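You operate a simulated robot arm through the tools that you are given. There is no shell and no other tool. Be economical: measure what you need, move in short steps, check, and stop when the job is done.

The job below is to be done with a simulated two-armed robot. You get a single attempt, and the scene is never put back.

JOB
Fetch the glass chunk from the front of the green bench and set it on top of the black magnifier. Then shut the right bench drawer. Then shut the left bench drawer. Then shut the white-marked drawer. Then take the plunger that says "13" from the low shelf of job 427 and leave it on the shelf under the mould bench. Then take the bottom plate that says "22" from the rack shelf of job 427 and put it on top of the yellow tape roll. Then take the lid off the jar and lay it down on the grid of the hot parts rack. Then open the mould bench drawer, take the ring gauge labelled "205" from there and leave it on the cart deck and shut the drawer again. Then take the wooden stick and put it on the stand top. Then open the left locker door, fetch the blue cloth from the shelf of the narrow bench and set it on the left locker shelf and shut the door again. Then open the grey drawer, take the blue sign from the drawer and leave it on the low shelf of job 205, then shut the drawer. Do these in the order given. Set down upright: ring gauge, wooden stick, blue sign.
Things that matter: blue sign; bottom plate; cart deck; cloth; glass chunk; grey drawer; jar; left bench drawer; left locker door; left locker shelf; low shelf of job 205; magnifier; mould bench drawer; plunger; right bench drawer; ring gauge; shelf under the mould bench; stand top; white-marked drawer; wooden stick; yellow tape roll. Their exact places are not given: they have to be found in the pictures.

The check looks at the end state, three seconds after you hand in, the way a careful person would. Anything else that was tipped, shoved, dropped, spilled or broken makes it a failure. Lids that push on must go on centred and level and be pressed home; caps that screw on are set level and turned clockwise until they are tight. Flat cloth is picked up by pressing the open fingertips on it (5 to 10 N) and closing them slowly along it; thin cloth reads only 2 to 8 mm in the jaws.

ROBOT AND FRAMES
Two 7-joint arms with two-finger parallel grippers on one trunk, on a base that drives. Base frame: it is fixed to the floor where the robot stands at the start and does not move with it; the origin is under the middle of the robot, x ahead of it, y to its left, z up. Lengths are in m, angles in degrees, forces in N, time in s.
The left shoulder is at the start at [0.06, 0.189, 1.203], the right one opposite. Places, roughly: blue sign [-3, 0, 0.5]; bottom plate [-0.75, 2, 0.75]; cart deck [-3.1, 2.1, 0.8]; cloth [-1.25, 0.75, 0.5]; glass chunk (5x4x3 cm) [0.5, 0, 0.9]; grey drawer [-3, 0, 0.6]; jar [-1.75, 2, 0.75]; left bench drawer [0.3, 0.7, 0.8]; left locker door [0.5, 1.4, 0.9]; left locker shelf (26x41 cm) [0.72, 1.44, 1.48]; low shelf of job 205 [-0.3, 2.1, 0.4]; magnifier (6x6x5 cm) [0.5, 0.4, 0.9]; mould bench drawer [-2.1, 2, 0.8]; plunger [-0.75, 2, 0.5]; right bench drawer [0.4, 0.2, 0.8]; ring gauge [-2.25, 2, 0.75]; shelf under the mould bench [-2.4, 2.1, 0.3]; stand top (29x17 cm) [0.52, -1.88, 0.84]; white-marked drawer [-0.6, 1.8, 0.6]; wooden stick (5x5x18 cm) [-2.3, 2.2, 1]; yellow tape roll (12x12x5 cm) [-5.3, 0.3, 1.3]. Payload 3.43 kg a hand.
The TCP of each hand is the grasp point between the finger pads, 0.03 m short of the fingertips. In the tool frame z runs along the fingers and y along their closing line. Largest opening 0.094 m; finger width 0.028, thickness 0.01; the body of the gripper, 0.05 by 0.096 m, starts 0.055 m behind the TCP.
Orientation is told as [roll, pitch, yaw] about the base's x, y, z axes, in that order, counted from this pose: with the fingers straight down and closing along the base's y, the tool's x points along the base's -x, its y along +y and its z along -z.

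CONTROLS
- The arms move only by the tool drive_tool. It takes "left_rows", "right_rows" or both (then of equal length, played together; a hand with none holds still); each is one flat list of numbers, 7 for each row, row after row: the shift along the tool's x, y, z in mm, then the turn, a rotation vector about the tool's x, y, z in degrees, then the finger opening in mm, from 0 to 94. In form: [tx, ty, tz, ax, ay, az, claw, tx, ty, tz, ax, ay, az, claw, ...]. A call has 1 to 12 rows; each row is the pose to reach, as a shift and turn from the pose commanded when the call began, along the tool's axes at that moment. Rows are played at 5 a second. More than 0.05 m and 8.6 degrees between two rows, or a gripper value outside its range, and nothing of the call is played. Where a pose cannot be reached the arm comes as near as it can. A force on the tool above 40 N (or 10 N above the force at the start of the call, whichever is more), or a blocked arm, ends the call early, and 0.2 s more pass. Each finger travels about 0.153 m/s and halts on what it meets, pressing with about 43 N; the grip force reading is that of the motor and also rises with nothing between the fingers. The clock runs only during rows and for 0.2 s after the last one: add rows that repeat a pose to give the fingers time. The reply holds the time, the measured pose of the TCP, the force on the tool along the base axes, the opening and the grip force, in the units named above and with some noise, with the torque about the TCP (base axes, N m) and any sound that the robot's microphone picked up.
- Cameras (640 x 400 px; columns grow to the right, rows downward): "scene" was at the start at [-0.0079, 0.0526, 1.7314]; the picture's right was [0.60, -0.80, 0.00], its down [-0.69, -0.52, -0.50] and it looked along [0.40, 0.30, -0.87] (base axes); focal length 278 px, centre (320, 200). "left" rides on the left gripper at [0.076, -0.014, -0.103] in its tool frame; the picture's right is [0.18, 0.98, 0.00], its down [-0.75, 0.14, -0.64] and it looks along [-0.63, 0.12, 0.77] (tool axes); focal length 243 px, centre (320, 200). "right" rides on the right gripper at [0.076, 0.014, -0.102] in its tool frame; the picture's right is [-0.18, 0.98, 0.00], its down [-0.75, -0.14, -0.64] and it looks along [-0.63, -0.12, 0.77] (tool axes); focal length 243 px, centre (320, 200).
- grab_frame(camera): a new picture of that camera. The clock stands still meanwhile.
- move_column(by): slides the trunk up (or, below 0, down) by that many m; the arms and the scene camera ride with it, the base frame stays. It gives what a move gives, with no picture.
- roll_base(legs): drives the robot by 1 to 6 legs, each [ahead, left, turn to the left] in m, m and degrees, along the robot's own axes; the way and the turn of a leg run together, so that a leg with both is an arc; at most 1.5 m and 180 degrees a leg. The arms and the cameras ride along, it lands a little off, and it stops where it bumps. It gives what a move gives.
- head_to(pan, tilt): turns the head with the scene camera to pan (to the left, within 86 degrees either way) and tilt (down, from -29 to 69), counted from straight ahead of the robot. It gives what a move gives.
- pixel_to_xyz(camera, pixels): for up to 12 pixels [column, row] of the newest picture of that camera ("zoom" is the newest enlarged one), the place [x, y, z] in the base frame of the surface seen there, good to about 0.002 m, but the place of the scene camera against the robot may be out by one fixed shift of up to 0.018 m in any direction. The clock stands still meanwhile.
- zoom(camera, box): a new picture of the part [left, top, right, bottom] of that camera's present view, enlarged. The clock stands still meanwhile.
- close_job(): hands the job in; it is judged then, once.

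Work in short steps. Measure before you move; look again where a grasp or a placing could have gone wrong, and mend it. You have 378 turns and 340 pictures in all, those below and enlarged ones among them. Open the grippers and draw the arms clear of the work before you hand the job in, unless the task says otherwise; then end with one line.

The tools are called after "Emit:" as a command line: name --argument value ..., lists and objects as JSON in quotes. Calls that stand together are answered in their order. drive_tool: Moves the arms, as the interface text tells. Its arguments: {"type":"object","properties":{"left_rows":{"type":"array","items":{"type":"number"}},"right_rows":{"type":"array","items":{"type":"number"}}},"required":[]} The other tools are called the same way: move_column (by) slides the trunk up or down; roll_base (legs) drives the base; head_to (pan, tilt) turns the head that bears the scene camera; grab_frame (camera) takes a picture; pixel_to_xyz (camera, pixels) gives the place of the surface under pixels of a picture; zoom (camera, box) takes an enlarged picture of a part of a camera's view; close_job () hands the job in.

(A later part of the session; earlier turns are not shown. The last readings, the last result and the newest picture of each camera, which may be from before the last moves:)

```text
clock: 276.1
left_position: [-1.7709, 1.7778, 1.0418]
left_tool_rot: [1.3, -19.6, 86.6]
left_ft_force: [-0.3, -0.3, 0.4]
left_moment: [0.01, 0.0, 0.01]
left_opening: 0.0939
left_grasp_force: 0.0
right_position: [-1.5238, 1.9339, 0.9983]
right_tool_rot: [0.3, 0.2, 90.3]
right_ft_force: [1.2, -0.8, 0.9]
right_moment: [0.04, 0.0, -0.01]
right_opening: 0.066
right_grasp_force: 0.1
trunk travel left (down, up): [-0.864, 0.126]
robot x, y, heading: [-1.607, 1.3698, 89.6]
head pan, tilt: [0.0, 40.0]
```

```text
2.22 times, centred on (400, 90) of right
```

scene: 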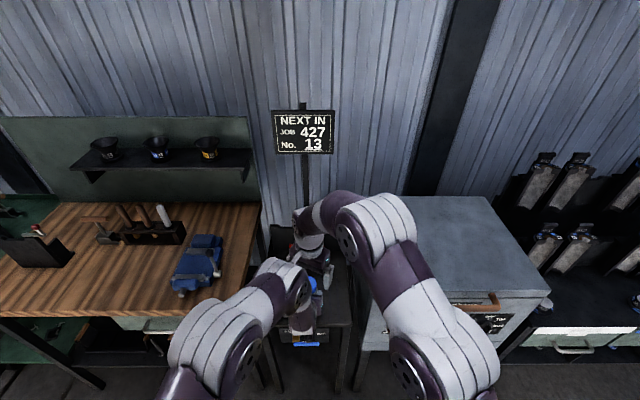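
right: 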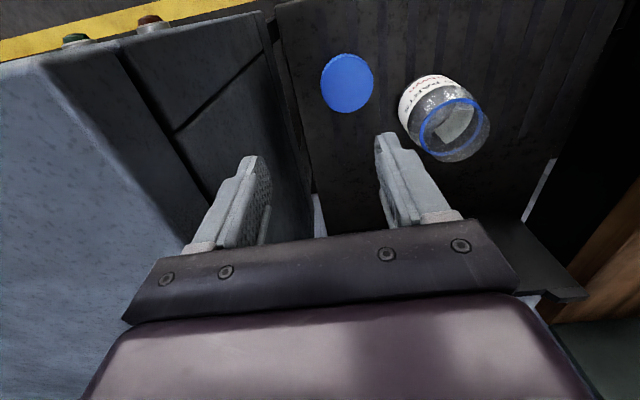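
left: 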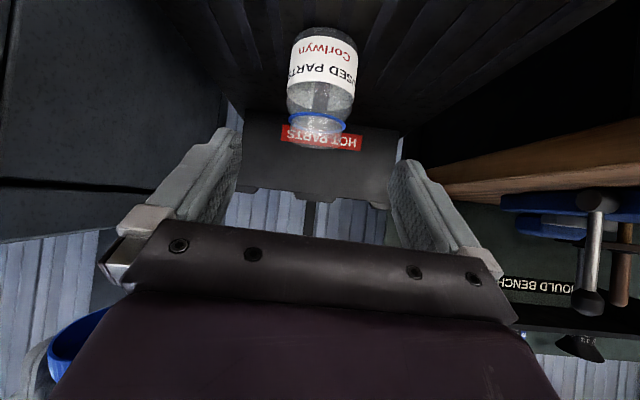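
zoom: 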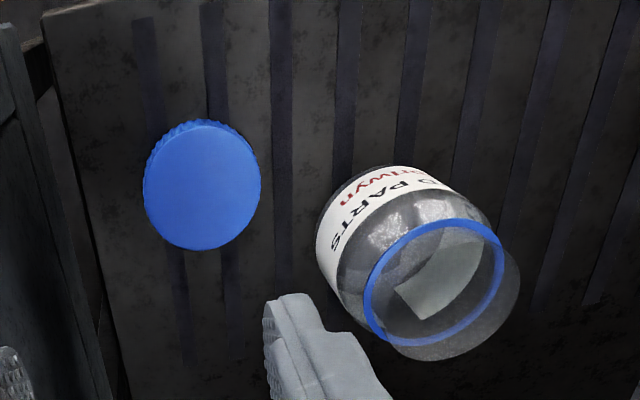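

Lid is flat. Next the mould bench drawer: I back off and strafe left 0.6.

Emit:
drive_tool --right_rows '[40, 0, -30, 0, 0, 0, 94, 80, 0, -60, 0, 0, 0, 94]' --left_rows '[0, 30, -30, 0, 8, 0, 94, 0, 60, -60, 0, 16, 0, 94]'

Emit:
roll_base --legs '[[-0.2, 0, 0], [0, 0.62, 0]]'

Emit:
head_to --pan 5 --tilt 40

Emit:
grab_frame --camera "scene"

```text
clock: 276.7
left_position: [-1.815, 1.7609, 1.083]
left_tool_rot: [-1.5, -6.4, 86.8]
left_ft_force: [0.9, 0.0, -0.1]
left_moment: [0.0, 0.02, 0.03]
left_opening: 0.0939
left_grasp_force: 0.0
left hand out of reach, approached as far as the arm can: row 1, 2
right_position: [-1.5244, 1.8545, 1.0598]
right_tool_rot: [0.2, 0.1, 90.3]
right_ft_force: [-0.3, -0.6, 0.2]
right_moment: [-0.01, 0.04, 0.0]
right_opening: 0.0941
right_grasp_force: 0.1
trunk travel left (down, up): [-0.864, 0.126]
robot x, y, heading: [-1.6085, 1.3677, 89.5]
head pan, tilt: [0.0, 40.0]
```

```text
clock: 281.4
left_position: [-2.4303, 1.5682, 1.083]
left_tool_rot: [-1.4, -6.5, 86.7]
left_ft_force: [-0.1, -0.5, 0.2]
left_moment: [0.02, 0.03, 0.04]
left_opening: 0.0941
left_grasp_force: 0.0
right_position: [-2.1419, 1.6607, 1.0582]
right_tool_rot: [0.4, 0.2, 90.2]
right_ft_force: [0.1, 0.3, -1.3]
right_moment: [-0.02, 0.01, 0.01]
right_opening: 0.0938
right_grasp_force: 0.2
trunk travel left (down, up): [-0.864, 0.126]
robot x, y, heading: [-2.2261, 1.1747, 89.8]
head pan, tilt: [0.0, 40.0]
```

```text
clock: 282.0
left_position: [-2.4315, 1.5676, 1.0833]
left_tool_rot: [-1.4, -6.6, 86.7]
left_ft_force: [0.6, -0.6, 0.8]
left_moment: [0.0, -0.02, 0.0]
left_opening: 0.0938
left_grasp_force: 0.1
right_position: [-2.1419, 1.6601, 1.0583]
right_tool_rot: [0.3, 0.1, 90.2]
right_ft_force: [0.1, -0.8, 0.6]
right_moment: [0.0, 0.02, 0.0]
right_opening: 0.0939
right_grasp_force: 0.0
trunk travel left (down, up): [-0.864, 0.126]
robot x, y, heading: [-2.2284, 1.1745, 89.3]
head pan, tilt: [5.0, 40.0]
```

```text
223 pictures are left
```

scene: 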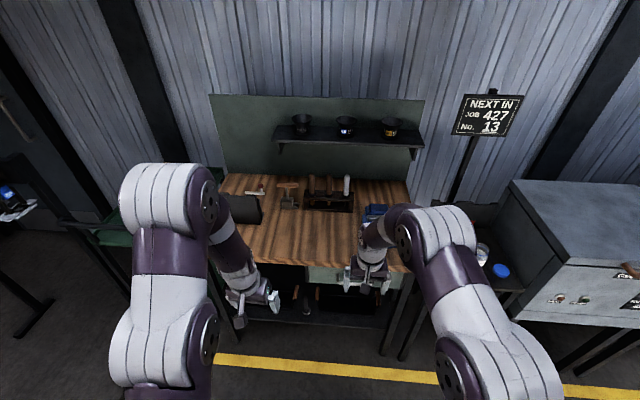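

I look at the drawer handle with the right camera.

Emit:
grab_frame --camera "right"

```text
222 pictures are left
```

right: 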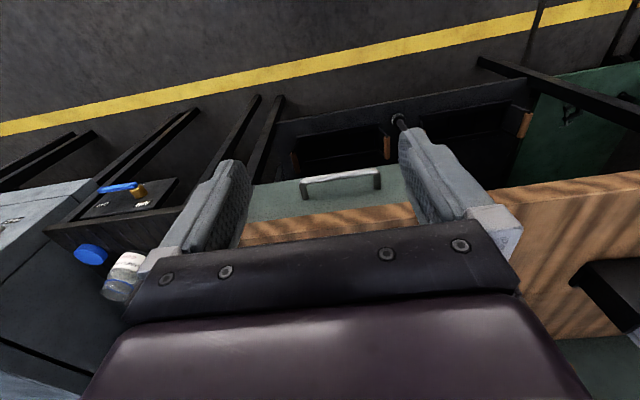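

Emit:
pixel_to_xyz --camera "right" --pixels '[[305, 182], [340, 176], [376, 172], [304, 193], [378, 185], [280, 205], [330, 205], [390, 180], [330, 225], [400, 120]]'

```text
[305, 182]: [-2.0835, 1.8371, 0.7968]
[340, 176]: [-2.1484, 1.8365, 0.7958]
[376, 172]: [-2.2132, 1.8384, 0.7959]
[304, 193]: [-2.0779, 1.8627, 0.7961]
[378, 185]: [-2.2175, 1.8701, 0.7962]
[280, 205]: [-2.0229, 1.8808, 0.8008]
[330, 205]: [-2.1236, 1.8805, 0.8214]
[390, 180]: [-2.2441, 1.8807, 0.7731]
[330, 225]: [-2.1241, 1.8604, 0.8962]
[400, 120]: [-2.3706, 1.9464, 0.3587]
```

Handle bar at (-2.148,1.838,0.796), panel y 1.881, bench top overhanging. I'll grip the bar with the hand horizontal and jaws vertical: lower the trunk 0.2 and pitch the right hand forward.

Emit:
roll_base --legs '[[-0.12, 0, 0]]'

Emit:
move_column --by -0.2

Emit:
drive_tool --right_rows '[-5, 0, 0, 0, -8, 0, 94, -10, 0, 0, 0, -16, 0, 94, -15, 0, 0, 0, -24, 0, 94, -20, 0, 0, 0, -32, 0, 80, -25, 0, 0, 0, -40, 0, 60, -30, 0, 0, 0, -48, 0, 60, -35, 0, 0, 0, -56, 0, 60, -40, 0, 0, 0, -64, 0, 60, -45, 0, 0, 0, -72, 0, 60, -50, 0, 0, 0, -80, 0, 60, -50, 0, 0, 0, -85, 0, 60]'

```text
clock: 283.2
left_position: [-2.4324, 1.4485, 1.0828]
left_tool_rot: [-1.5, -6.4, 86.7]
left_ft_force: [0.1, -0.2, -0.3]
left_moment: [0.01, 0.0, -0.01]
left_opening: 0.094
left_grasp_force: 0.0
right_position: [-2.1427, 1.5397, 1.0592]
right_tool_rot: [0.2, 0.2, 90.2]
right_ft_force: [0.0, -0.3, 0.6]
right_moment: [0.02, 0.02, -0.01]
right_opening: 0.0938
right_grasp_force: 0.0
trunk travel left (down, up): [-0.864, 0.126]
robot x, y, heading: [-2.2263, 1.0512, 89.7]
head pan, tilt: [5.0, 40.0]
```

```text
clock: 285.4
left_position: [-2.4312, 1.4464, 0.8835]
left_tool_rot: [-1.4, -6.4, 86.8]
left_ft_force: [-0.7, -0.3, 0.7]
left_moment: [0.01, -0.01, 0.05]
left_opening: 0.0937
left_grasp_force: 0.1
right_position: [-2.1425, 1.5389, 0.8586]
right_tool_rot: [0.3, 0.1, 90.1]
right_ft_force: [0.5, -0.4, 0.3]
right_moment: [-0.01, 0.0, -0.02]
right_opening: 0.094
right_grasp_force: 0.1
trunk travel left (down, up): [-0.664, 0.326]
robot x, y, heading: [-2.2236, 1.0546, 89.4]
head pan, tilt: [5.0, 40.0]
```

```text
clock: 287.8
left_position: [-2.4315, 1.4477, 0.8821]
left_tool_rot: [-1.4, -6.6, 86.7]
left_ft_force: [-0.4, 0.1, 0.7]
left_moment: [0.01, -0.01, 0.02]
left_opening: 0.094
left_grasp_force: 0.2
right_position: [-2.1531, 1.657, 0.8727]
right_tool_rot: [3.0, -84.4, 87.4]
right_ft_force: [-0.6, -0.7, 0.3]
right_moment: [-0.03, 0.02, -0.02]
right_opening: 0.0598
right_grasp_force: 0.0
right hand out of reach, approached as far as the arm can: row 6, 10, 11
trunk travel left (down, up): [-0.664, 0.326]
robot x, y, heading: [-2.229, 1.0543, 89.4]
head pan, tilt: [5.0, 40.0]
```

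Pitched to -84°. Now I roll the hand 88° about its finger axis so the jaws close vertically.

Emit:
drive_tool --right_rows '[0, 0, 20, 0, 0, 8, 60, 0, 0, 40, 0, 0, 16, 60, 0, 0, 60, 0, 0, 24, 60, 0, 0, 60, 0, 0, 32, 60, 0, 0, 60, 0, 0, 40, 60, 0, 0, 60, 0, 0, 48, 60, 0, 0, 60, 0, 0, 56, 60, 0, 0, 60, 0, 0, 64, 60, 0, 0, 60, 0, 0, 72, 60, 0, 0, 60, 0, 0, 80, 60, 0, 0, 60, 0, 0, 88, 60]'

Emit:
grab_frame --camera "right"

Emit:
grab_frame --camera "scene"

```text
clock: 290.1
left_position: [-2.4313, 1.4461, 0.8829]
left_tool_rot: [-1.4, -6.7, 86.4]
left_ft_force: [-0.5, -0.7, 0.5]
left_moment: [0.0, -0.02, 0.03]
left_opening: 0.094
left_grasp_force: 0.1
right_position: [-2.2429, 1.8485, 0.9424]
right_tool_rot: [83.2, -16.9, 1.6]
right_ft_force: [10.8, -4.6, 14.5]
right_moment: [0.13, -0.42, -0.25]
right_opening: 0.0544
right_grasp_force: 0.1
right hand out of reach, approached as far as the arm can: row 1, 2, 3, 4, 5, 6, 7, 8, 9, 10, 11
trunk travel left (down, up): [-0.664, 0.326]
robot x, y, heading: [-2.2284, 1.0556, 89.3]
head pan, tilt: [5.0, 40.0]
stopped in row 11 (right hand): the arm was blocked; the commanded pose is now the measured one
```

```text
221 pictures are left
```

right: 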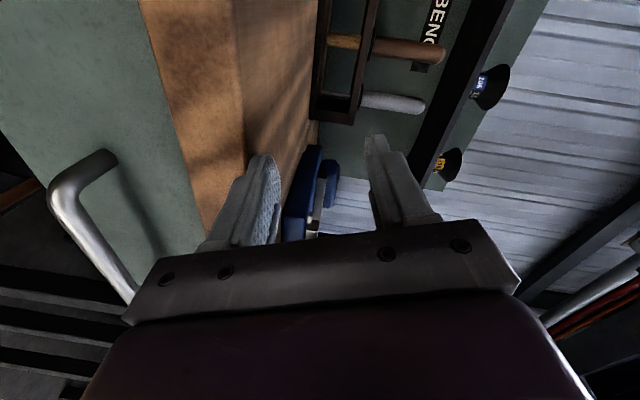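

```text
220 pictures are left
```

scene: 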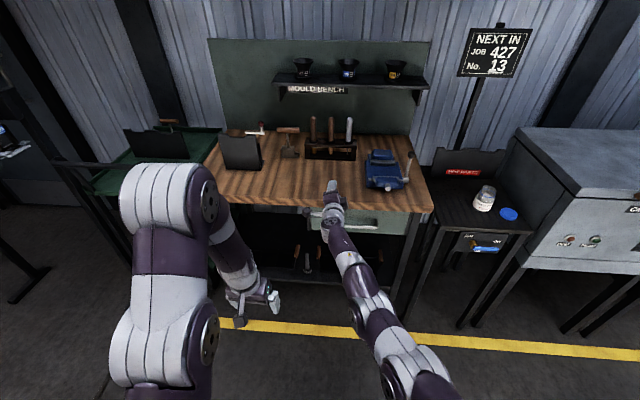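

The arm stretched out and one finger met the bench edge. I back the base away 0.2.

Emit:
roll_base --legs '[[-0.2, 0, 0]]'

Emit:
drive_tool --right_rows '[0, 0, -30, 0, 0, 0, 60, 0, 0, -70, 0, 0, 0, 60, 0, 0, -110, 0, 0, 0, 60]'

Emit:
grab_frame --camera "scene"

```text
clock: 291.7
left_position: [-2.4333, 1.245, 0.8838]
left_tool_rot: [-1.4, -6.6, 86.5]
left_ft_force: [0.7, -0.2, -0.1]
left_moment: [0.0, 0.05, 0.01]
left_opening: 0.0938
left_grasp_force: 0.0
right_position: [-2.2442, 1.6458, 0.9387]
right_tool_rot: [82.9, -16.9, 1.8]
right_ft_force: [-0.2, 0.4, 0.4]
right_moment: [-0.05, 0.02, 0.0]
right_opening: 0.0599
right_grasp_force: 0.1
trunk travel left (down, up): [-0.664, 0.326]
robot x, y, heading: [-2.228, 0.8511, 89.7]
head pan, tilt: [5.0, 40.0]
```

```text
clock: 292.2
left_position: [-2.4331, 1.2449, 0.8838]
left_tool_rot: [-1.5, -6.6, 86.7]
left_ft_force: [0.7, 0.6, 0.0]
left_moment: [-0.04, 0.0, -0.01]
left_opening: 0.0942
left_grasp_force: 0.1
right_position: [-2.2433, 1.6481, 0.9428]
right_tool_rot: [81.7, -17.3, 1.4]
right_ft_force: [-0.1, -0.5, -1.0]
right_moment: [-0.01, 0.01, 0.0]
right_opening: 0.06
right_grasp_force: 0.1
right hand out of reach, approached as far as the arm can: row 1, 2
trunk travel left (down, up): [-0.664, 0.326]
robot x, y, heading: [-2.2278, 0.8512, 89.6]
head pan, tilt: [5.0, 40.0]
stopped in row 2 (right hand): the arm was blocked; the commanded pose is now the measured one
```

```text
219 pictures are left
```

scene: 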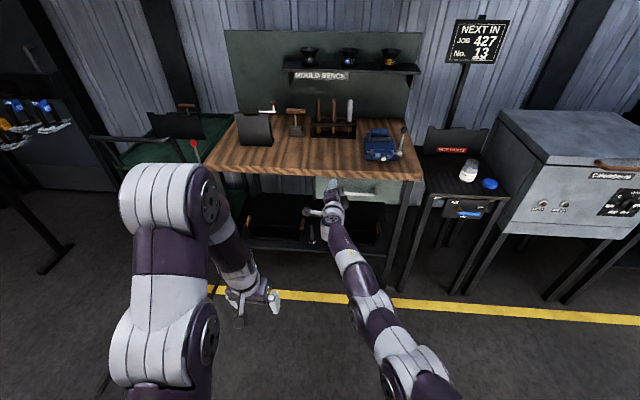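

The arm is stretched nearly straight. I unwind: roll back while drawing in.

Emit:
drive_tool --right_rows '[0, 0, 0, 0, 0, -8, 60, 0, 0, -10, 0, 0, -16, 60, 0, 0, -20, 0, 0, -24, 60, 0, 0, -30, 0, 0, -32, 60, 0, 0, -40, 0, 0, -40, 60, 0, 0, -60, 0, 0, -48, 60, 0, 0, -80, 0, 0, -56, 60, 0, 0, -100, 0, 0, -64, 60, 0, 0, -120, 0, 0, -72, 60, 0, 0, -130, 0, 0, -80, 60]'

Emit:
grab_frame --camera "scene"

```text
clock: 293.7
left_position: [-2.4332, 1.2445, 0.8844]
left_tool_rot: [-1.4, -6.6, 86.6]
left_ft_force: [0.5, 0.6, -0.8]
left_moment: [0.0, -0.01, 0.04]
left_opening: 0.094
left_grasp_force: 0.1
right_position: [-2.2605, 1.6474, 1.036]
right_tool_rot: [86.1, -65.8, 1.8]
right_ft_force: [0.0, -0.1, 0.9]
right_moment: [-0.03, 0.0, 0.02]
right_opening: 0.0599
right_grasp_force: 0.1
right hand out of reach, approached as far as the arm can: row 3, 4, 5, 6, 7
trunk travel left (down, up): [-0.664, 0.326]
robot x, y, heading: [-2.2302, 0.8517, 89.6]
head pan, tilt: [5.0, 40.0]
stopped in row 7 (right hand): the arm was blocked; the commanded pose is now the measured one
```

```text
218 pictures are left
```

scene: 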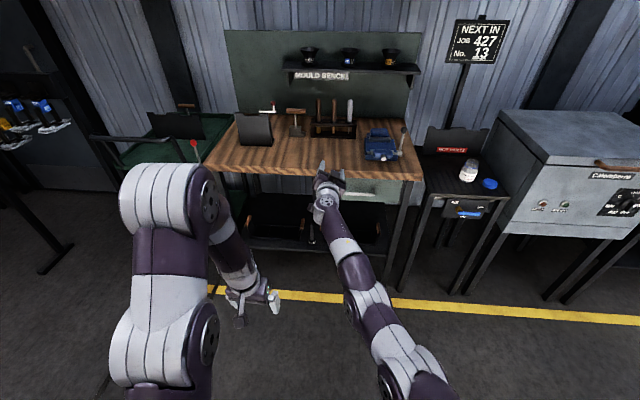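

I try retreating in another direction: back and to the right in small steps.

Emit:
drive_tool --right_rows '[-8, -18, -15, 0, 0, 0, 60, -16, -36, -30, 0, 0, 0, 60, -24, -54, -45, 0, 0, 0, 60, -32, -72, -60, 0, 0, 0, 60, -32, -72, -90, 0, 0, 0, 60]'

```text
clock: 294.9
left_position: [-2.4334, 1.2444, 0.884]
left_tool_rot: [-1.3, -6.6, 86.6]
left_ft_force: [0.4, 0.9, 1.2]
left_moment: [0.01, -0.01, 0.01]
left_opening: 0.0939
left_grasp_force: 0.0
right_position: [-2.2132, 1.6625, 1.0247]
right_tool_rot: [85.5, -66.0, 2.0]
right_ft_force: [-0.9, -0.8, -0.3]
right_moment: [-0.07, -0.04, -0.02]
right_opening: 0.06
right_grasp_force: 0.1
right hand out of reach, approached as far as the arm can: row 1, 2, 3, 4, 5
trunk travel left (down, up): [-0.664, 0.326]
robot x, y, heading: [-2.2281, 0.8531, 89.5]
head pan, tilt: [5.0, 40.0]
```

With this pointing direction the wrist only allows far reach. I turn the hand downward again while drawing it back.

Emit:
drive_tool --right_rows '[0, 0, 0, 3.3, 7.3, 0, 60, 5, -2, -8, 6.6, 14.6, 0, 60, 10, -4, -16, 9.8, 21.8, 0, 60, 15, -6, -24, 13, 29, 0, 60, 20, -8, -35, 16.4, 36.4, 0, 60, 25, -10, -45, 19.7, 43.7, 0, 60, 30, -12, -55, 23, 51, 0, 60, 35, -14, -65, 26, 58, 0, 60, 40, -16, -75, 29.5, 65.5, 0, 60, 45, -18, -85, 33, 73, 0, 60]'

Emit:
grab_frame --camera "scene"

```text
clock: 297.1
left_position: [-2.4326, 1.241, 0.8843]
left_tool_rot: [-1.5, -6.8, 86.6]
left_ft_force: [0.1, -0.2, 0.4]
left_moment: [0.02, 0.01, 0.0]
left_opening: 0.094
left_grasp_force: 0.1
right_position: [-2.1884, 1.4712, 0.9669]
right_tool_rot: [4.7, -10.7, 63.5]
right_ft_force: [0.1, -0.4, 0.0]
right_moment: [0.02, 0.01, -0.01]
right_opening: 0.0597
right_grasp_force: 0.1
right hand out of reach, approached as far as the arm can: row 6, 7, 8, 9, 10
trunk travel left (down, up): [-0.664, 0.326]
robot x, y, heading: [-2.2286, 0.853, 89.6]
head pan, tilt: [5.0, 40.0]
```

```text
217 pictures are left
```

scene: 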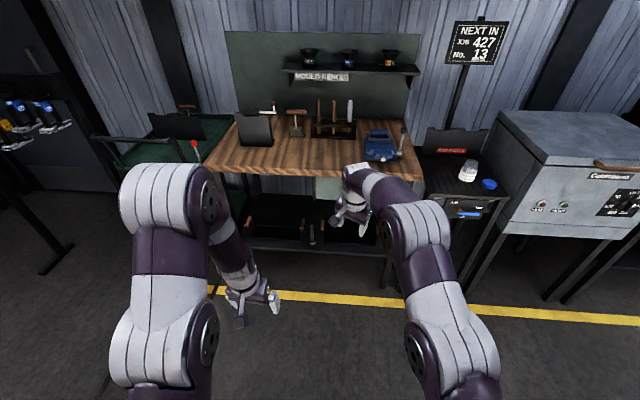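

Recovered. I level the hand, then turn it to yaw 0 (jaws closing along y) and draw it in a bit.

Emit:
drive_tool --right_rows '[15, 0, 0, 2.3, 5.3, 0, 60, 40, 0, 0, 4.7, 10.7, 0, 60, 80, 0, 0, 4.7, 10.7, 0, 60, 110, 0, 0, 4.7, 10.7, 0, 60]'

Emit:
drive_tool --right_rows '[0, 0, 0, 0, 0, 8, 60, 0, 0, 0, 0, 0, 16, 60, 0, 0, 0, 0, 0, 24, 60, 0, 0, 0, 0, 0, 32, 60, 0, 0, 0, 0, 0, 40, 60, 0, 0, 0, 0, 0, 48, 60, 0, 0, 0, 0, 0, 56, 60, 0, 0, 0, 0, 0, 63, 60, 0, 0, 0, 0, 0, 63, 60]'

```text
clock: 298.1
left_position: [-2.4339, 1.2446, 0.8837]
left_tool_rot: [-1.3, -6.6, 86.7]
left_ft_force: [0.0, 0.0, -0.3]
left_moment: [-0.01, -0.01, -0.03]
left_opening: 0.0938
left_grasp_force: 0.0
right_position: [-2.2351, 1.3758, 0.9424]
right_tool_rot: [-0.1, 0.0, 63.7]
right_ft_force: [-0.2, -0.4, 0.2]
right_moment: [0.01, 0.01, -0.01]
right_opening: 0.0599
right_grasp_force: 0.0
right hand out of reach, approached as far as the arm can: row 1, 2, 3
trunk travel left (down, up): [-0.664, 0.326]
robot x, y, heading: [-2.2295, 0.854, 89.6]
head pan, tilt: [5.0, 40.0]
```

```text
clock: 300.1
left_position: [-2.4337, 1.244, 0.8826]
left_tool_rot: [-1.4, -6.6, 86.5]
left_ft_force: [-0.1, -0.2, 0.2]
left_moment: [0.01, -0.01, -0.02]
left_opening: 0.0941
left_grasp_force: 0.0
right_position: [-2.2341, 1.3753, 0.9436]
right_tool_rot: [-0.2, -0.1, 0.8]
right_ft_force: [-0.3, -0.7, 0.1]
right_moment: [0.01, -0.01, 0.01]
right_opening: 0.06
right_grasp_force: 0.1
trunk travel left (down, up): [-0.664, 0.326]
robot x, y, heading: [-2.2316, 0.8539, 89.3]
head pan, tilt: [5.0, 40.0]
```

Yaw is 0.8°. I tilt the hand 45° forward about its x axis.

Emit:
drive_tool --right_rows '[0, 0, 0, -8, 0, 0, 60, 0, 0, 0, -16, 0, 0, 60, 0, 0, 0, -24, 0, 0, 60, 0, 0, 0, -32, 0, 0, 60, 0, 0, 0, -40, 0, 0, 60, 0, 0, 0, -45, 0, 0, 60, 0, 0, 0, -45, 0, 0, 60]'

Emit:
grab_frame --camera "right"

```text
clock: 301.7
left_position: [-2.4337, 1.2455, 0.883]
left_tool_rot: [-1.4, -6.5, 86.7]
left_ft_force: [0.6, 0.5, -0.3]
left_moment: [0.01, 0.0, 0.0]
left_opening: 0.0943
left_grasp_force: 0.0
right_position: [-2.2356, 1.3789, 0.9437]
right_tool_rot: [44.8, -0.1, 0.8]
right_ft_force: [-0.4, 0.1, 0.1]
right_moment: [0.01, -0.02, 0.02]
right_opening: 0.0604
right_grasp_force: 0.0
right hand out of reach, approached as far as the arm can: row 5
trunk travel left (down, up): [-0.664, 0.326]
robot x, y, heading: [-2.2314, 0.8521, 89.6]
head pan, tilt: [5.0, 40.0]
```

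```text
216 pictures are left
```

right: 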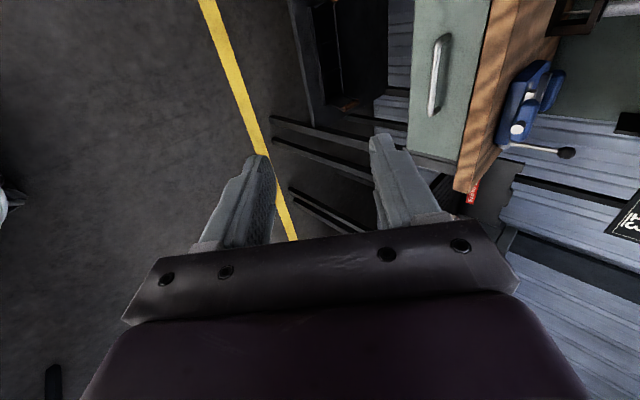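

Works. The handle is at (438,75). I lower the trunk 0.09, move the left hand aside, and drive 0.37 ahead, 0.087 right.

Emit:
drive_tool --left_rows '[20, 40, -20, 0, 3, 0, 94, 40, 80, -40, 0, 6, 0, 94, 60, 120, -60, 0, 6, 0, 94]'

Emit:
move_column --by -0.09

Emit:
roll_base --legs '[[0, -0.087, 0], [0.37, 0, 0]]'

Emit:
grab_frame --camera "right"

```text
clock: 302.5
left_position: [-2.56, 1.1858, 0.9337]
left_tool_rot: [-1.5, -0.6, 86.4]
left_ft_force: [-0.4, -1.0, -0.2]
left_moment: [0.02, -0.03, 0.03]
left_opening: 0.0939
left_grasp_force: 0.0
right_position: [-2.2372, 1.3766, 0.9439]
right_tool_rot: [44.8, -0.1, 1.0]
right_ft_force: [0.3, 0.0, -0.1]
right_moment: [-0.01, 0.03, -0.01]
right_opening: 0.0599
right_grasp_force: 0.0
trunk travel left (down, up): [-0.664, 0.326]
robot x, y, heading: [-2.2318, 0.8517, 89.5]
head pan, tilt: [5.0, 40.0]
```

```text
clock: 303.8
left_position: [-2.5602, 1.1875, 0.8432]
left_tool_rot: [-1.4, -0.6, 86.5]
left_ft_force: [-0.8, 0.0, 0.9]
left_moment: [-0.03, -0.02, -0.01]
left_opening: 0.0939
left_grasp_force: 0.1
right_position: [-2.2355, 1.3772, 0.8534]
right_tool_rot: [44.8, 0.0, 0.9]
right_ft_force: [-0.3, -0.3, 0.1]
right_moment: [0.0, -0.02, 0.02]
right_opening: 0.0602
right_grasp_force: 0.0
trunk travel left (down, up): [-0.574, 0.416]
robot x, y, heading: [-2.2308, 0.8528, 89.7]
head pan, tilt: [5.0, 40.0]
```

```text
clock: 306.8
left_position: [-2.4698, 1.5573, 0.8428]
left_tool_rot: [-1.5, -0.7, 86.5]
left_ft_force: [-0.2, 0.3, 0.1]
left_moment: [-0.01, 0.01, -0.01]
left_opening: 0.0941
left_grasp_force: 0.0
right_position: [-2.1466, 1.749, 0.8531]
right_tool_rot: [44.6, -0.2, 1.0]
right_ft_force: [-0.4, -0.5, 0.2]
right_moment: [0.01, -0.01, -0.02]
right_opening: 0.06
right_grasp_force: 0.0
trunk travel left (down, up): [-0.574, 0.416]
robot x, y, heading: [-2.1404, 1.221, 89.5]
head pan, tilt: [5.0, 40.0]
```

```text
215 pictures are left
```

right: 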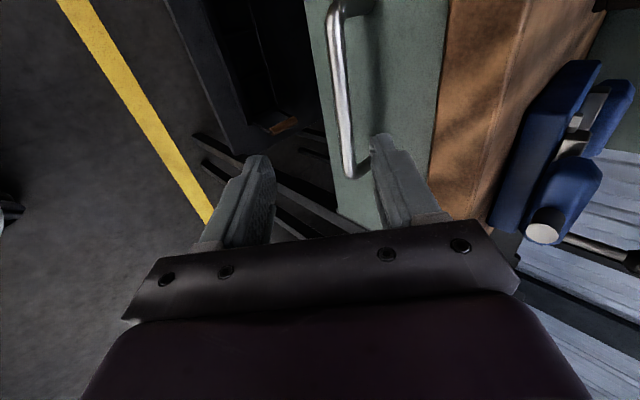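

The bar runs from (345,10) to (350,170). I measure it exactly.

Emit:
pixel_to_xyz --camera "right" --pixels '[[338, 30], [340, 80], [344, 130], [348, 165], [380, 100], [330, 170]]'

```text
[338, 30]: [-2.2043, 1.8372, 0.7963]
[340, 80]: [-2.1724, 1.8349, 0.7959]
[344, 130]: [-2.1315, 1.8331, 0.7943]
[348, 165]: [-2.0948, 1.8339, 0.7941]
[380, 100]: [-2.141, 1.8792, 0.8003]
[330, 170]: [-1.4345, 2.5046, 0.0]
```

I align perpendicular, set the opening to 32 mm, and advance so the bar lies near the fingertips, then grip.

Emit:
drive_tool --right_rows '[0, 12, 10, 0, 0, 0, 45, 0, 22, 30, 0, 0, 0, 32, 0, 22.5, 60, 0, 0, 0, 32, 0, 22.5, 85, 0, 0, 0, 32, 0, 22.5, 95, 0, 0, 0, 32, 0, 22.5, 95, 0, 0, 0, 32]'

Emit:
grab_frame --camera "right"

```text
clock: 308.2
left_position: [-2.4705, 1.5563, 0.8428]
left_tool_rot: [-1.5, -0.6, 86.4]
left_ft_force: [0.3, -0.2, 0.3]
left_moment: [-0.02, 0.0, 0.06]
left_opening: 0.094
left_grasp_force: 0.0
right_position: [-2.1473, 1.8299, 0.8016]
right_tool_rot: [44.8, -0.1, 0.8]
right_ft_force: [-0.4, 0.1, 0.2]
right_moment: [0.01, 0.02, 0.0]
right_opening: 0.0319
right_grasp_force: 0.1
trunk travel left (down, up): [-0.574, 0.416]
robot x, y, heading: [-2.1381, 1.2236, 89.5]
head pan, tilt: [5.0, 40.0]
```

```text
214 pictures are left
```

right: 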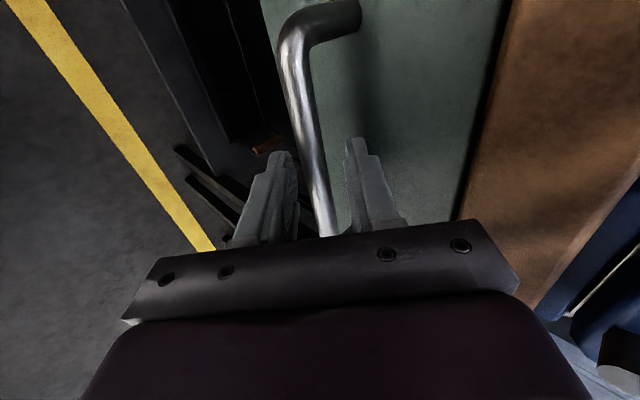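

The bar runs between the fingers. I close on it.

Emit:
drive_tool --right_rows '[0, 0, 0, 0, 0, 0, 20, 0, 0, 0, 0, 0, 0, 8, 0, 0, 0, 0, 0, 0, 2, 0, 0, 0, 0, 0, 0, 2]'

Emit:
roll_base --legs '[[-0.1, 0, 0]]'

Emit:
grab_frame --camera "scene"

```text
clock: 309.2
left_position: [-2.4697, 1.5557, 0.8436]
left_tool_rot: [-1.4, -0.6, 86.5]
left_ft_force: [0.3, 0.1, 0.8]
left_moment: [0.01, -0.06, -0.02]
left_opening: 0.094
left_grasp_force: 0.1
right_position: [-2.1475, 1.8304, 0.8004]
right_tool_rot: [44.6, -0.1, 0.9]
right_ft_force: [-1.8, -7.6, -8.1]
right_moment: [-0.14, 0.84, -0.53]
right_opening: 0.0136
right_grasp_force: 45.0
trunk travel left (down, up): [-0.574, 0.416]
robot x, y, heading: [-2.1425, 1.2228, 89.3]
head pan, tilt: [5.0, 40.0]
```

```text
clock: 310.4
left_position: [-2.4702, 1.456, 0.8437]
left_tool_rot: [-1.4, -0.5, 86.4]
left_ft_force: [0.3, -0.5, -0.1]
left_moment: [0.03, 0.01, -0.01]
left_opening: 0.0939
left_grasp_force: 0.0
right_position: [-2.1471, 1.7311, 0.7999]
right_tool_rot: [44.7, 0.0, 0.9]
right_ft_force: [3.3, 1.3, -13.7]
right_moment: [-0.06, 0.36, -0.87]
right_opening: 0.0135
right_grasp_force: 44.7
trunk travel left (down, up): [-0.574, 0.416]
robot x, y, heading: [-2.1395, 1.1244, 89.3]
head pan, tilt: [5.0, 40.0]
```

```text
213 pictures are left
```

scene: 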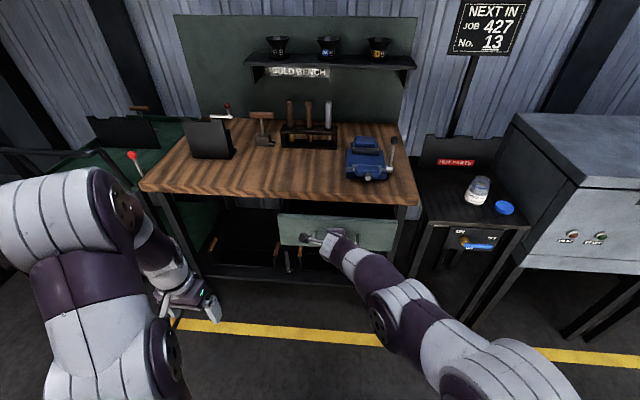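

The drawer slides with the hand. I pull another 0.13 m.

Emit:
roll_base --legs '[[-0.13, 0, 0]]'

Emit:
grab_frame --camera "scene"

```text
clock: 311.7
left_position: [-2.4709, 1.3268, 0.8436]
left_tool_rot: [-1.4, -0.6, 86.5]
left_ft_force: [0.9, -0.1, -0.1]
left_moment: [0.03, -0.01, 0.0]
left_opening: 0.0941
left_grasp_force: 0.0
right_position: [-2.1471, 1.6006, 0.8004]
right_tool_rot: [44.6, -0.2, 0.9]
right_ft_force: [3.6, 1.0, -6.1]
right_moment: [0.03, 0.29, -0.9]
right_opening: 0.0139
right_grasp_force: 44.8
trunk travel left (down, up): [-0.574, 0.416]
robot x, y, heading: [-2.1359, 0.9941, 89.8]
head pan, tilt: [5.0, 40.0]
```

```text
212 pictures are left
```

scene: 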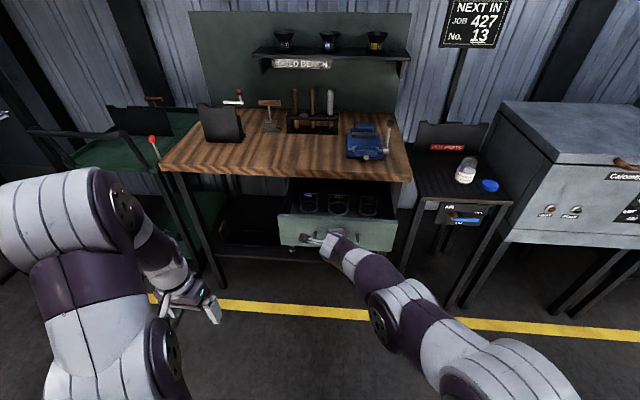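

Three items show in the drawer at (310..368,204). I zoom and measure.

Emit:
zoom --camera "scene" --box '[270, 165, 410, 255]'

Emit:
pixel_to_xyz --camera "scene" --pixels '[[310, 198], [310, 208], [338, 205], [368, 205], [300, 216], [390, 225], [340, 190]]'

```text
4.44 times, centred on (340, 210) of scene
```

zoom: 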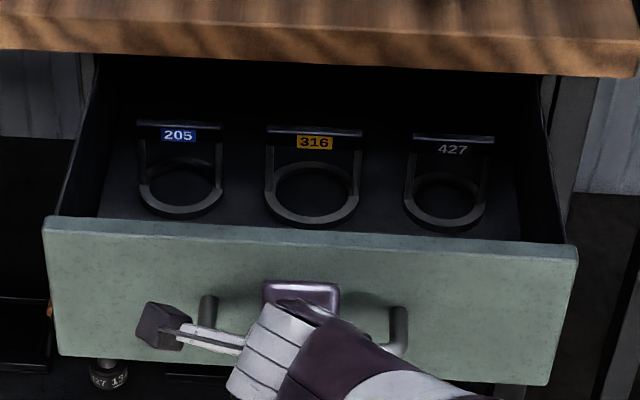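

```text
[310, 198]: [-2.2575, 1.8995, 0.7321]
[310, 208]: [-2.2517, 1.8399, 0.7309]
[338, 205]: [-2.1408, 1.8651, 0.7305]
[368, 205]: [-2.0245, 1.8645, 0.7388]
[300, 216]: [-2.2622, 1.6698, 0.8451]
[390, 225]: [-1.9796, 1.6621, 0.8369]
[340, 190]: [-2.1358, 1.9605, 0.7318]
```

The "205" gauge is the left one: a flat ring with an upright bow. I measure its bow and ring.

Emit:
pixel_to_xyz --camera "zoom" --pixels '[[180, 125], [145, 124], [218, 127], [178, 136], [142, 160], [218, 165], [180, 170], [180, 210], [145, 195], [222, 192], [180, 190]]'

```text
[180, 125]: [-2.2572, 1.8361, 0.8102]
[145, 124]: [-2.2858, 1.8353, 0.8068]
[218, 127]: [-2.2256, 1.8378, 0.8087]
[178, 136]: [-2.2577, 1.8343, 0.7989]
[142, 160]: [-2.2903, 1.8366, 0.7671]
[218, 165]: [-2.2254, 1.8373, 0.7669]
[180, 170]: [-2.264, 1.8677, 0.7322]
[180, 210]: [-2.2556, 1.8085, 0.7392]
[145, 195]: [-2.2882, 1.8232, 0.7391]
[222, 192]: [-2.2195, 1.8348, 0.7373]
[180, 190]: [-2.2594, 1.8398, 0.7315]
```

The gauge's bow bar lies at (-2.257,1.836), top z≈0.818. To clear the bench overhang I pull the drawer 0.07 further.

Emit:
roll_base --legs '[[-0.07, 0, 0]]'

Emit:
grab_frame --camera "scene"

Emit:
pixel_to_xyz --camera "scene" --pixels '[[315, 197], [315, 205], [300, 218], [390, 225], [344, 205], [372, 205]]'

```text
clock: 312.7
left_position: [-2.4715, 1.2563, 0.8429]
left_tool_rot: [-1.4, -0.6, 86.5]
left_ft_force: [0.0, 0.1, -0.1]
left_moment: [-0.01, 0.03, 0.0]
left_opening: 0.094
left_grasp_force: 0.1
right_position: [-2.1486, 1.5299, 0.8003]
right_tool_rot: [44.6, -0.2, 0.8]
right_ft_force: [2.0, 1.2, -2.0]
right_moment: [0.06, 0.44, -0.72]
right_opening: 0.0135
right_grasp_force: 45.4
trunk travel left (down, up): [-0.574, 0.416]
robot x, y, heading: [-2.1414, 0.924, 89.7]
head pan, tilt: [5.0, 40.0]
```

```text
210 pictures are left
```

scene: 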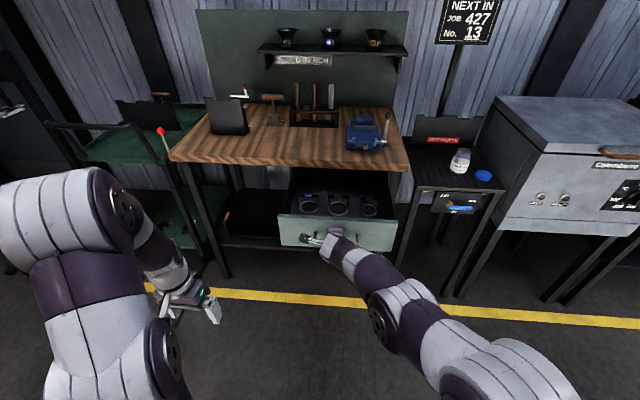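

```text
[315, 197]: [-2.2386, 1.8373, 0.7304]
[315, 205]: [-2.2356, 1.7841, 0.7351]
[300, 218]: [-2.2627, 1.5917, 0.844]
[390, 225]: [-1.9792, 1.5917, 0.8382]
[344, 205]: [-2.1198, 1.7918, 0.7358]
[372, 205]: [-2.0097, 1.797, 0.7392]
```

Opened 0.30 m; the gauge bar is now at y≈1.766. I release the handle and retreat, un-tilting the hand.

Emit:
drive_tool --right_rows '[0, 0, 0, 0, 0, 0, 30, 0, 0, 0, 0, 0, 0, 34, 0, 0, -35, 0, 0, 0, 40, 0, 0, -75, 0, 0, 0, 60, 0, 0, -115, 0, 0, 0, 60, 0, -20, -140, 8, 0, 0, 60, 0, -30, -150, 16, 0, 0, 60, 0, -40, -160, 24, 0, 0, 60, 0, -50, -170, 32, 0, 0, 60, 0, -60, -180, 40, 0, 0, 60, 0, -60, -180, 45, 0, 0, 60]'

Emit:
grab_frame --camera "scene"

```text
clock: 315.1
left_position: [-2.4725, 1.2579, 0.8432]
left_tool_rot: [-1.5, -0.5, 86.5]
left_ft_force: [-0.2, -0.4, 0.0]
left_moment: [0.01, 0.04, 0.05]
left_opening: 0.0941
left_grasp_force: 0.1
right_position: [-2.1472, 1.3611, 0.8853]
right_tool_rot: [-0.6, -0.3, 0.8]
right_ft_force: [-0.4, -0.4, 0.3]
right_moment: [-0.01, 0.0, -0.01]
right_opening: 0.0599
right_grasp_force: 0.0
trunk travel left (down, up): [-0.574, 0.416]
robot x, y, heading: [-2.1413, 0.9241, 89.8]
head pan, tilt: [5.0, 40.0]
```

```text
209 pictures are left
```

scene: 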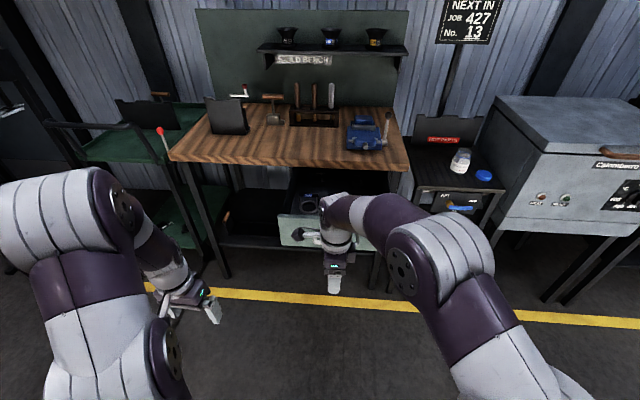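

Now I raise the trunk 0.2 and drive 0.33 ahead, 0.11 left to be above the "205" gauge.

Emit:
move_column --by 0.22

Emit:
roll_base --legs '[[0, 0.11, 0], [0.36, 0, 0]]'

Emit:
grab_frame --camera "right"

```text
clock: 317.4
left_position: [-2.4719, 1.2577, 1.0628]
left_tool_rot: [-1.4, -0.6, 86.6]
left_ft_force: [-1.2, 0.4, 0.4]
left_moment: [0.02, -0.01, 0.0]
left_opening: 0.094
left_grasp_force: 0.1
right_position: [-2.1475, 1.3624, 1.1067]
right_tool_rot: [-0.5, -0.2, 0.8]
right_ft_force: [0.3, 0.1, 0.5]
right_moment: [-0.01, -0.02, -0.01]
right_opening: 0.06
right_grasp_force: 0.1
trunk travel left (down, up): [-0.794, 0.196]
robot x, y, heading: [-2.1391, 0.9217, 89.6]
head pan, tilt: [5.0, 40.0]
```

```text
clock: 320.5
left_position: [-2.5797, 1.6196, 1.0636]
left_tool_rot: [-1.4, -0.6, 86.5]
left_ft_force: [-0.8, 0.2, -0.2]
left_moment: [0.03, 0.0, 0.02]
left_opening: 0.094
left_grasp_force: 0.0
right_position: [-2.2558, 1.7237, 1.1051]
right_tool_rot: [-0.4, -0.2, 0.8]
right_ft_force: [-0.2, -0.4, -0.2]
right_moment: [0.02, 0.01, -0.01]
right_opening: 0.0601
right_grasp_force: 0.1
trunk travel left (down, up): [-0.794, 0.196]
robot x, y, heading: [-2.2498, 1.2885, 89.9]
head pan, tilt: [5.0, 40.0]
```

```text
208 pictures are left
```

right: 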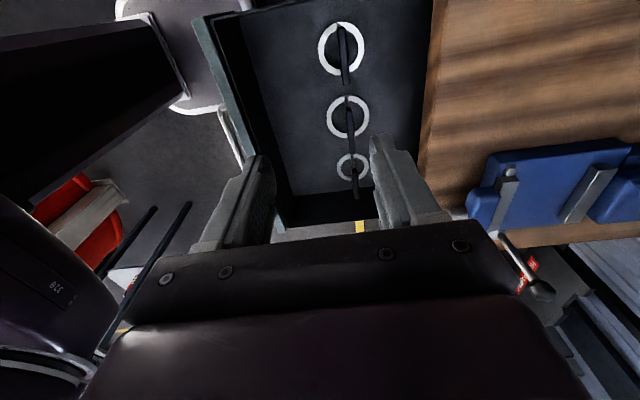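

The three gauges appear at (341,50), (348,118), (352,168); the "205" is the top one (−x). I measure it.

Emit:
pixel_to_xyz --camera "right" --pixels '[[341, 30], [343, 50], [346, 75], [346, 84], [322, 50], [363, 48], [341, 22], [348, 118], [352, 168], [230, 60], [435, 60]]'

Emit:
zoom --camera "right" --box '[290, 0, 410, 100]'

```text
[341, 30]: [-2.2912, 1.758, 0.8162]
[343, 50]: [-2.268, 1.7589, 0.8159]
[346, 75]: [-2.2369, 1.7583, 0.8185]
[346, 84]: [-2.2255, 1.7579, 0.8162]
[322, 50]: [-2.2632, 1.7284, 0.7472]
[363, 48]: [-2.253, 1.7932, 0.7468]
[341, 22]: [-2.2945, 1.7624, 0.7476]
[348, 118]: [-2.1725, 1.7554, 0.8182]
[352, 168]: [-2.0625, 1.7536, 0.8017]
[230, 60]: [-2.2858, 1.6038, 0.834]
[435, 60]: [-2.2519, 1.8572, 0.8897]
```

```text
4.00 times, centred on (350, 50) of right
```

zoom: 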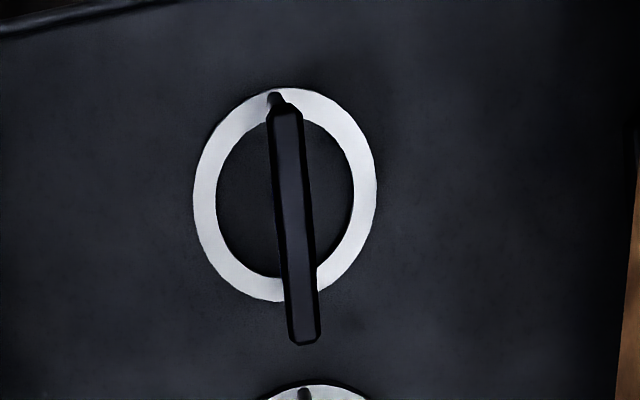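

Bar centre (-2.258,1.758), top 0.818. I descend to TCP z 0.826 with jaws 44 mm and grip the bar.

Emit:
drive_tool --right_rows '[1, 17, 45, 0, 0, 0, 50, 2, 34, 90, 0, 0, 0, 44, 2, 34, 135, 0, 0, 0, 44, 2, 34, 180, 0, 0, 0, 44, 2, 34, 225, 0, 0, 0, 44, 2, 34, 260, 0, 0, 0, 44, 2, 34, 279, 0, 0, 0, 44, 2, 34, 279, 0, 0, 0, 44]'

Emit:
grab_frame --camera "right"

```text
clock: 322.3
left_position: [-2.5799, 1.6197, 1.063]
left_tool_rot: [-1.4, -0.6, 86.5]
left_ft_force: [-0.7, -0.2, -0.7]
left_moment: [0.02, 0.01, 0.0]
left_opening: 0.0937
left_grasp_force: 0.1
right_position: [-2.2564, 1.7557, 0.8249]
right_tool_rot: [-0.4, -0.2, 0.8]
right_ft_force: [-0.5, -0.1, -0.5]
right_moment: [-0.01, 0.0, 0.03]
right_opening: 0.0441
right_grasp_force: 0.1
trunk travel left (down, up): [-0.794, 0.196]
robot x, y, heading: [-2.2435, 1.2899, 89.8]
head pan, tilt: [5.0, 40.0]
```

```text
206 pictures are left
```

right: 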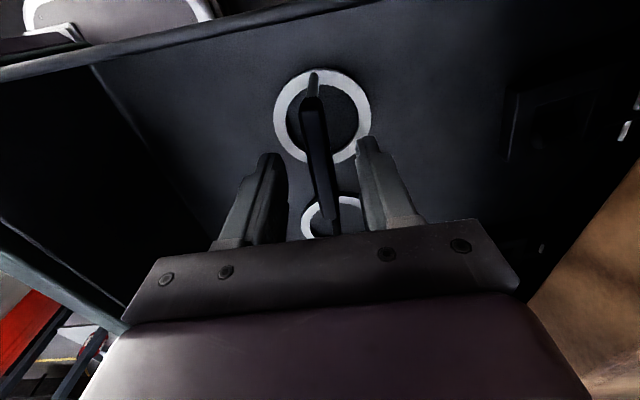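

Bar between the fingers. I close and lift a little.

Emit:
drive_tool --right_rows '[0, 0, 0, 0, 0, 0, 25, 0, 0, 0, 0, 0, 0, 10, 0, 0, 0, 0, 0, 0, 3, 0, 0, 0, 0, 0, 0, 3, 0, 0, -20, 0, 0, 0, 3, 0, 0, -50, 0, 0, 0, 3, 0, 0, -95, 0, 0, 0, 3, 0, 0, -140, 0, 0, 0, 3, 0, 0, -140, 0, 0, 0, 3]'

Emit:
grab_frame --camera "right"

```text
clock: 324.3
left_position: [-2.5797, 1.6211, 1.0635]
left_tool_rot: [-1.4, -0.6, 86.5]
left_ft_force: [0.0, -0.3, 0.1]
left_moment: [-0.05, -0.02, -0.01]
left_opening: 0.0941
left_grasp_force: 0.0
right_position: [-2.2579, 1.7578, 0.9665]
right_tool_rot: [-0.5, -0.3, 0.8]
right_ft_force: [0.0, -0.1, -2.1]
right_moment: [-0.01, 0.02, -0.01]
right_opening: 0.0112
right_grasp_force: 43.2
trunk travel left (down, up): [-0.794, 0.196]
robot x, y, heading: [-2.249, 1.2893, 89.6]
head pan, tilt: [5.0, 40.0]
```

```text
205 pictures are left
```

right: 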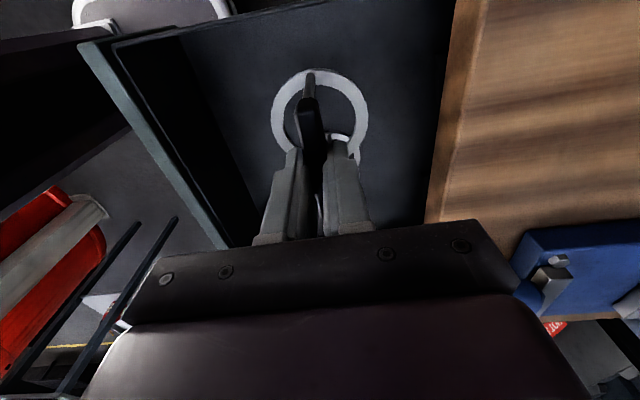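

Gauge held (2 N). I raise 0.1, back off 0.25, and strafe left 0.75 to look at the cart.

Emit:
drive_tool --right_rows '[0, -20, -40, 0, 0, 0, 3, 0, -40, -80, 0, 0, 0, 3, 0, -60, -100, 0, 0, 0, 3]'

Emit:
roll_base --legs '[[-0.2, 0, 0], [0, 0.7, 0]]'

Emit:
head_to --pan 10 --tilt 40

Emit:
grab_frame --camera "scene"

```text
clock: 325.1
left_position: [-2.5799, 1.6181, 1.0628]
left_tool_rot: [-1.4, -0.6, 86.6]
left_ft_force: [0.0, 0.1, 0.5]
left_moment: [0.01, -0.02, 0.05]
left_opening: 0.094
left_grasp_force: 0.0
right_position: [-2.2562, 1.6987, 1.0662]
right_tool_rot: [-0.5, -0.4, 0.8]
right_ft_force: [0.7, -1.0, -2.3]
right_moment: [0.0, -0.01, -0.04]
right_opening: 0.0114
right_grasp_force: 42.6
trunk travel left (down, up): [-0.794, 0.196]
robot x, y, heading: [-2.2482, 1.2865, 89.4]
head pan, tilt: [5.0, 40.0]
```

```text
clock: 330.2
left_position: [-3.2831, 1.425, 1.0628]
left_tool_rot: [-1.4, -0.5, 86.2]
left_ft_force: [-0.3, 0.4, 0.5]
left_moment: [-0.03, 0.01, 0.01]
left_opening: 0.0938
left_grasp_force: 0.0
right_position: [-2.9599, 1.5027, 1.0667]
right_tool_rot: [-0.5, -0.2, 0.6]
right_ft_force: [-0.2, -0.2, -1.7]
right_moment: [0.05, -0.03, 0.03]
right_opening: 0.0111
right_grasp_force: 43.7
trunk travel left (down, up): [-0.794, 0.196]
robot x, y, heading: [-2.9583, 1.0894, 89.0]
head pan, tilt: [5.0, 40.0]
```

```text
clock: 330.9
left_position: [-3.2838, 1.4249, 1.0616]
left_tool_rot: [-1.4, -0.6, 86.2]
left_ft_force: [0.0, 0.7, -1.0]
left_moment: [0.02, -0.01, -0.01]
left_opening: 0.0939
left_grasp_force: 0.1
right_position: [-2.9599, 1.5031, 1.0662]
right_tool_rot: [-0.5, -0.1, 0.6]
right_ft_force: [0.0, 0.1, -1.8]
right_moment: [0.0, 0.01, 0.01]
right_opening: 0.0112
right_grasp_force: 42.5
trunk travel left (down, up): [-0.794, 0.196]
robot x, y, heading: [-2.9574, 1.0906, 89.3]
head pan, tilt: [10.0, 40.0]
```

```text
204 pictures are left
```

scene: 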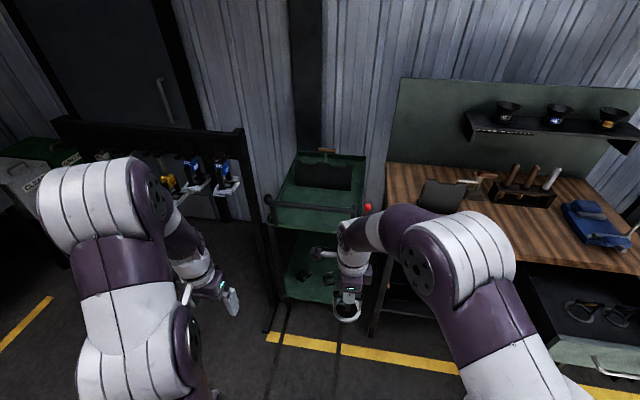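

The green cart deck is at (315,205), with a black board at (325,175) and a front handle bar. I measure.

Emit:
pixel_to_xyz --camera "scene" --pixels '[[310, 195], [290, 200], [330, 195], [300, 215], [320, 220], [275, 205], [340, 205], [325, 175], [325, 188], [300, 208], [368, 208], [285, 235]]'

Emit:
zoom --camera "scene" --box '[250, 140, 410, 260]'

```text
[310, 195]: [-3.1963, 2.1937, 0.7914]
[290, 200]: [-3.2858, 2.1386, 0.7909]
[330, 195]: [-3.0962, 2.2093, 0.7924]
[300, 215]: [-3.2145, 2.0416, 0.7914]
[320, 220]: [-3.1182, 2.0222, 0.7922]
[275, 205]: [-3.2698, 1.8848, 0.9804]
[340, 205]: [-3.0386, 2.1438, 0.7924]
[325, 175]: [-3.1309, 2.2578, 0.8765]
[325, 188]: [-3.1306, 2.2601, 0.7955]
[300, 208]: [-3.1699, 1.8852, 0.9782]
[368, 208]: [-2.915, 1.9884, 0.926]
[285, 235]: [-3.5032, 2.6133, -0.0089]
```

```text
3.33 times, centred on (330, 200) of scene
```

zoom: 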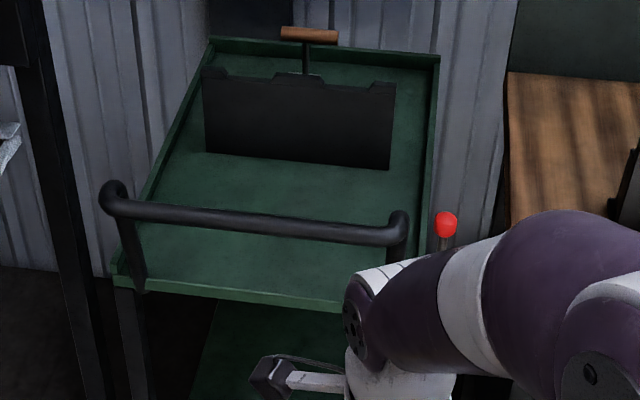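

Deck z≈0.80; front handle bar at y 1.885, z≈0.99. I check the black frame beside the cart, which the left hand must avoid.

Emit:
pixel_to_xyz --camera "scene" --pixels '[[262, 230], [255, 180], [245, 140], [150, 135], [225, 185], [270, 320], [118, 260]]'

```text
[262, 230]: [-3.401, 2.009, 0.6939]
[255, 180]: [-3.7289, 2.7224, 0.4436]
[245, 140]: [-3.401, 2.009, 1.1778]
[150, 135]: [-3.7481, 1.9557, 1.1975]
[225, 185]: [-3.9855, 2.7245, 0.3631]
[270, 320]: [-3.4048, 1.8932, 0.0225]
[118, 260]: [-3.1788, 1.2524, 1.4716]
```

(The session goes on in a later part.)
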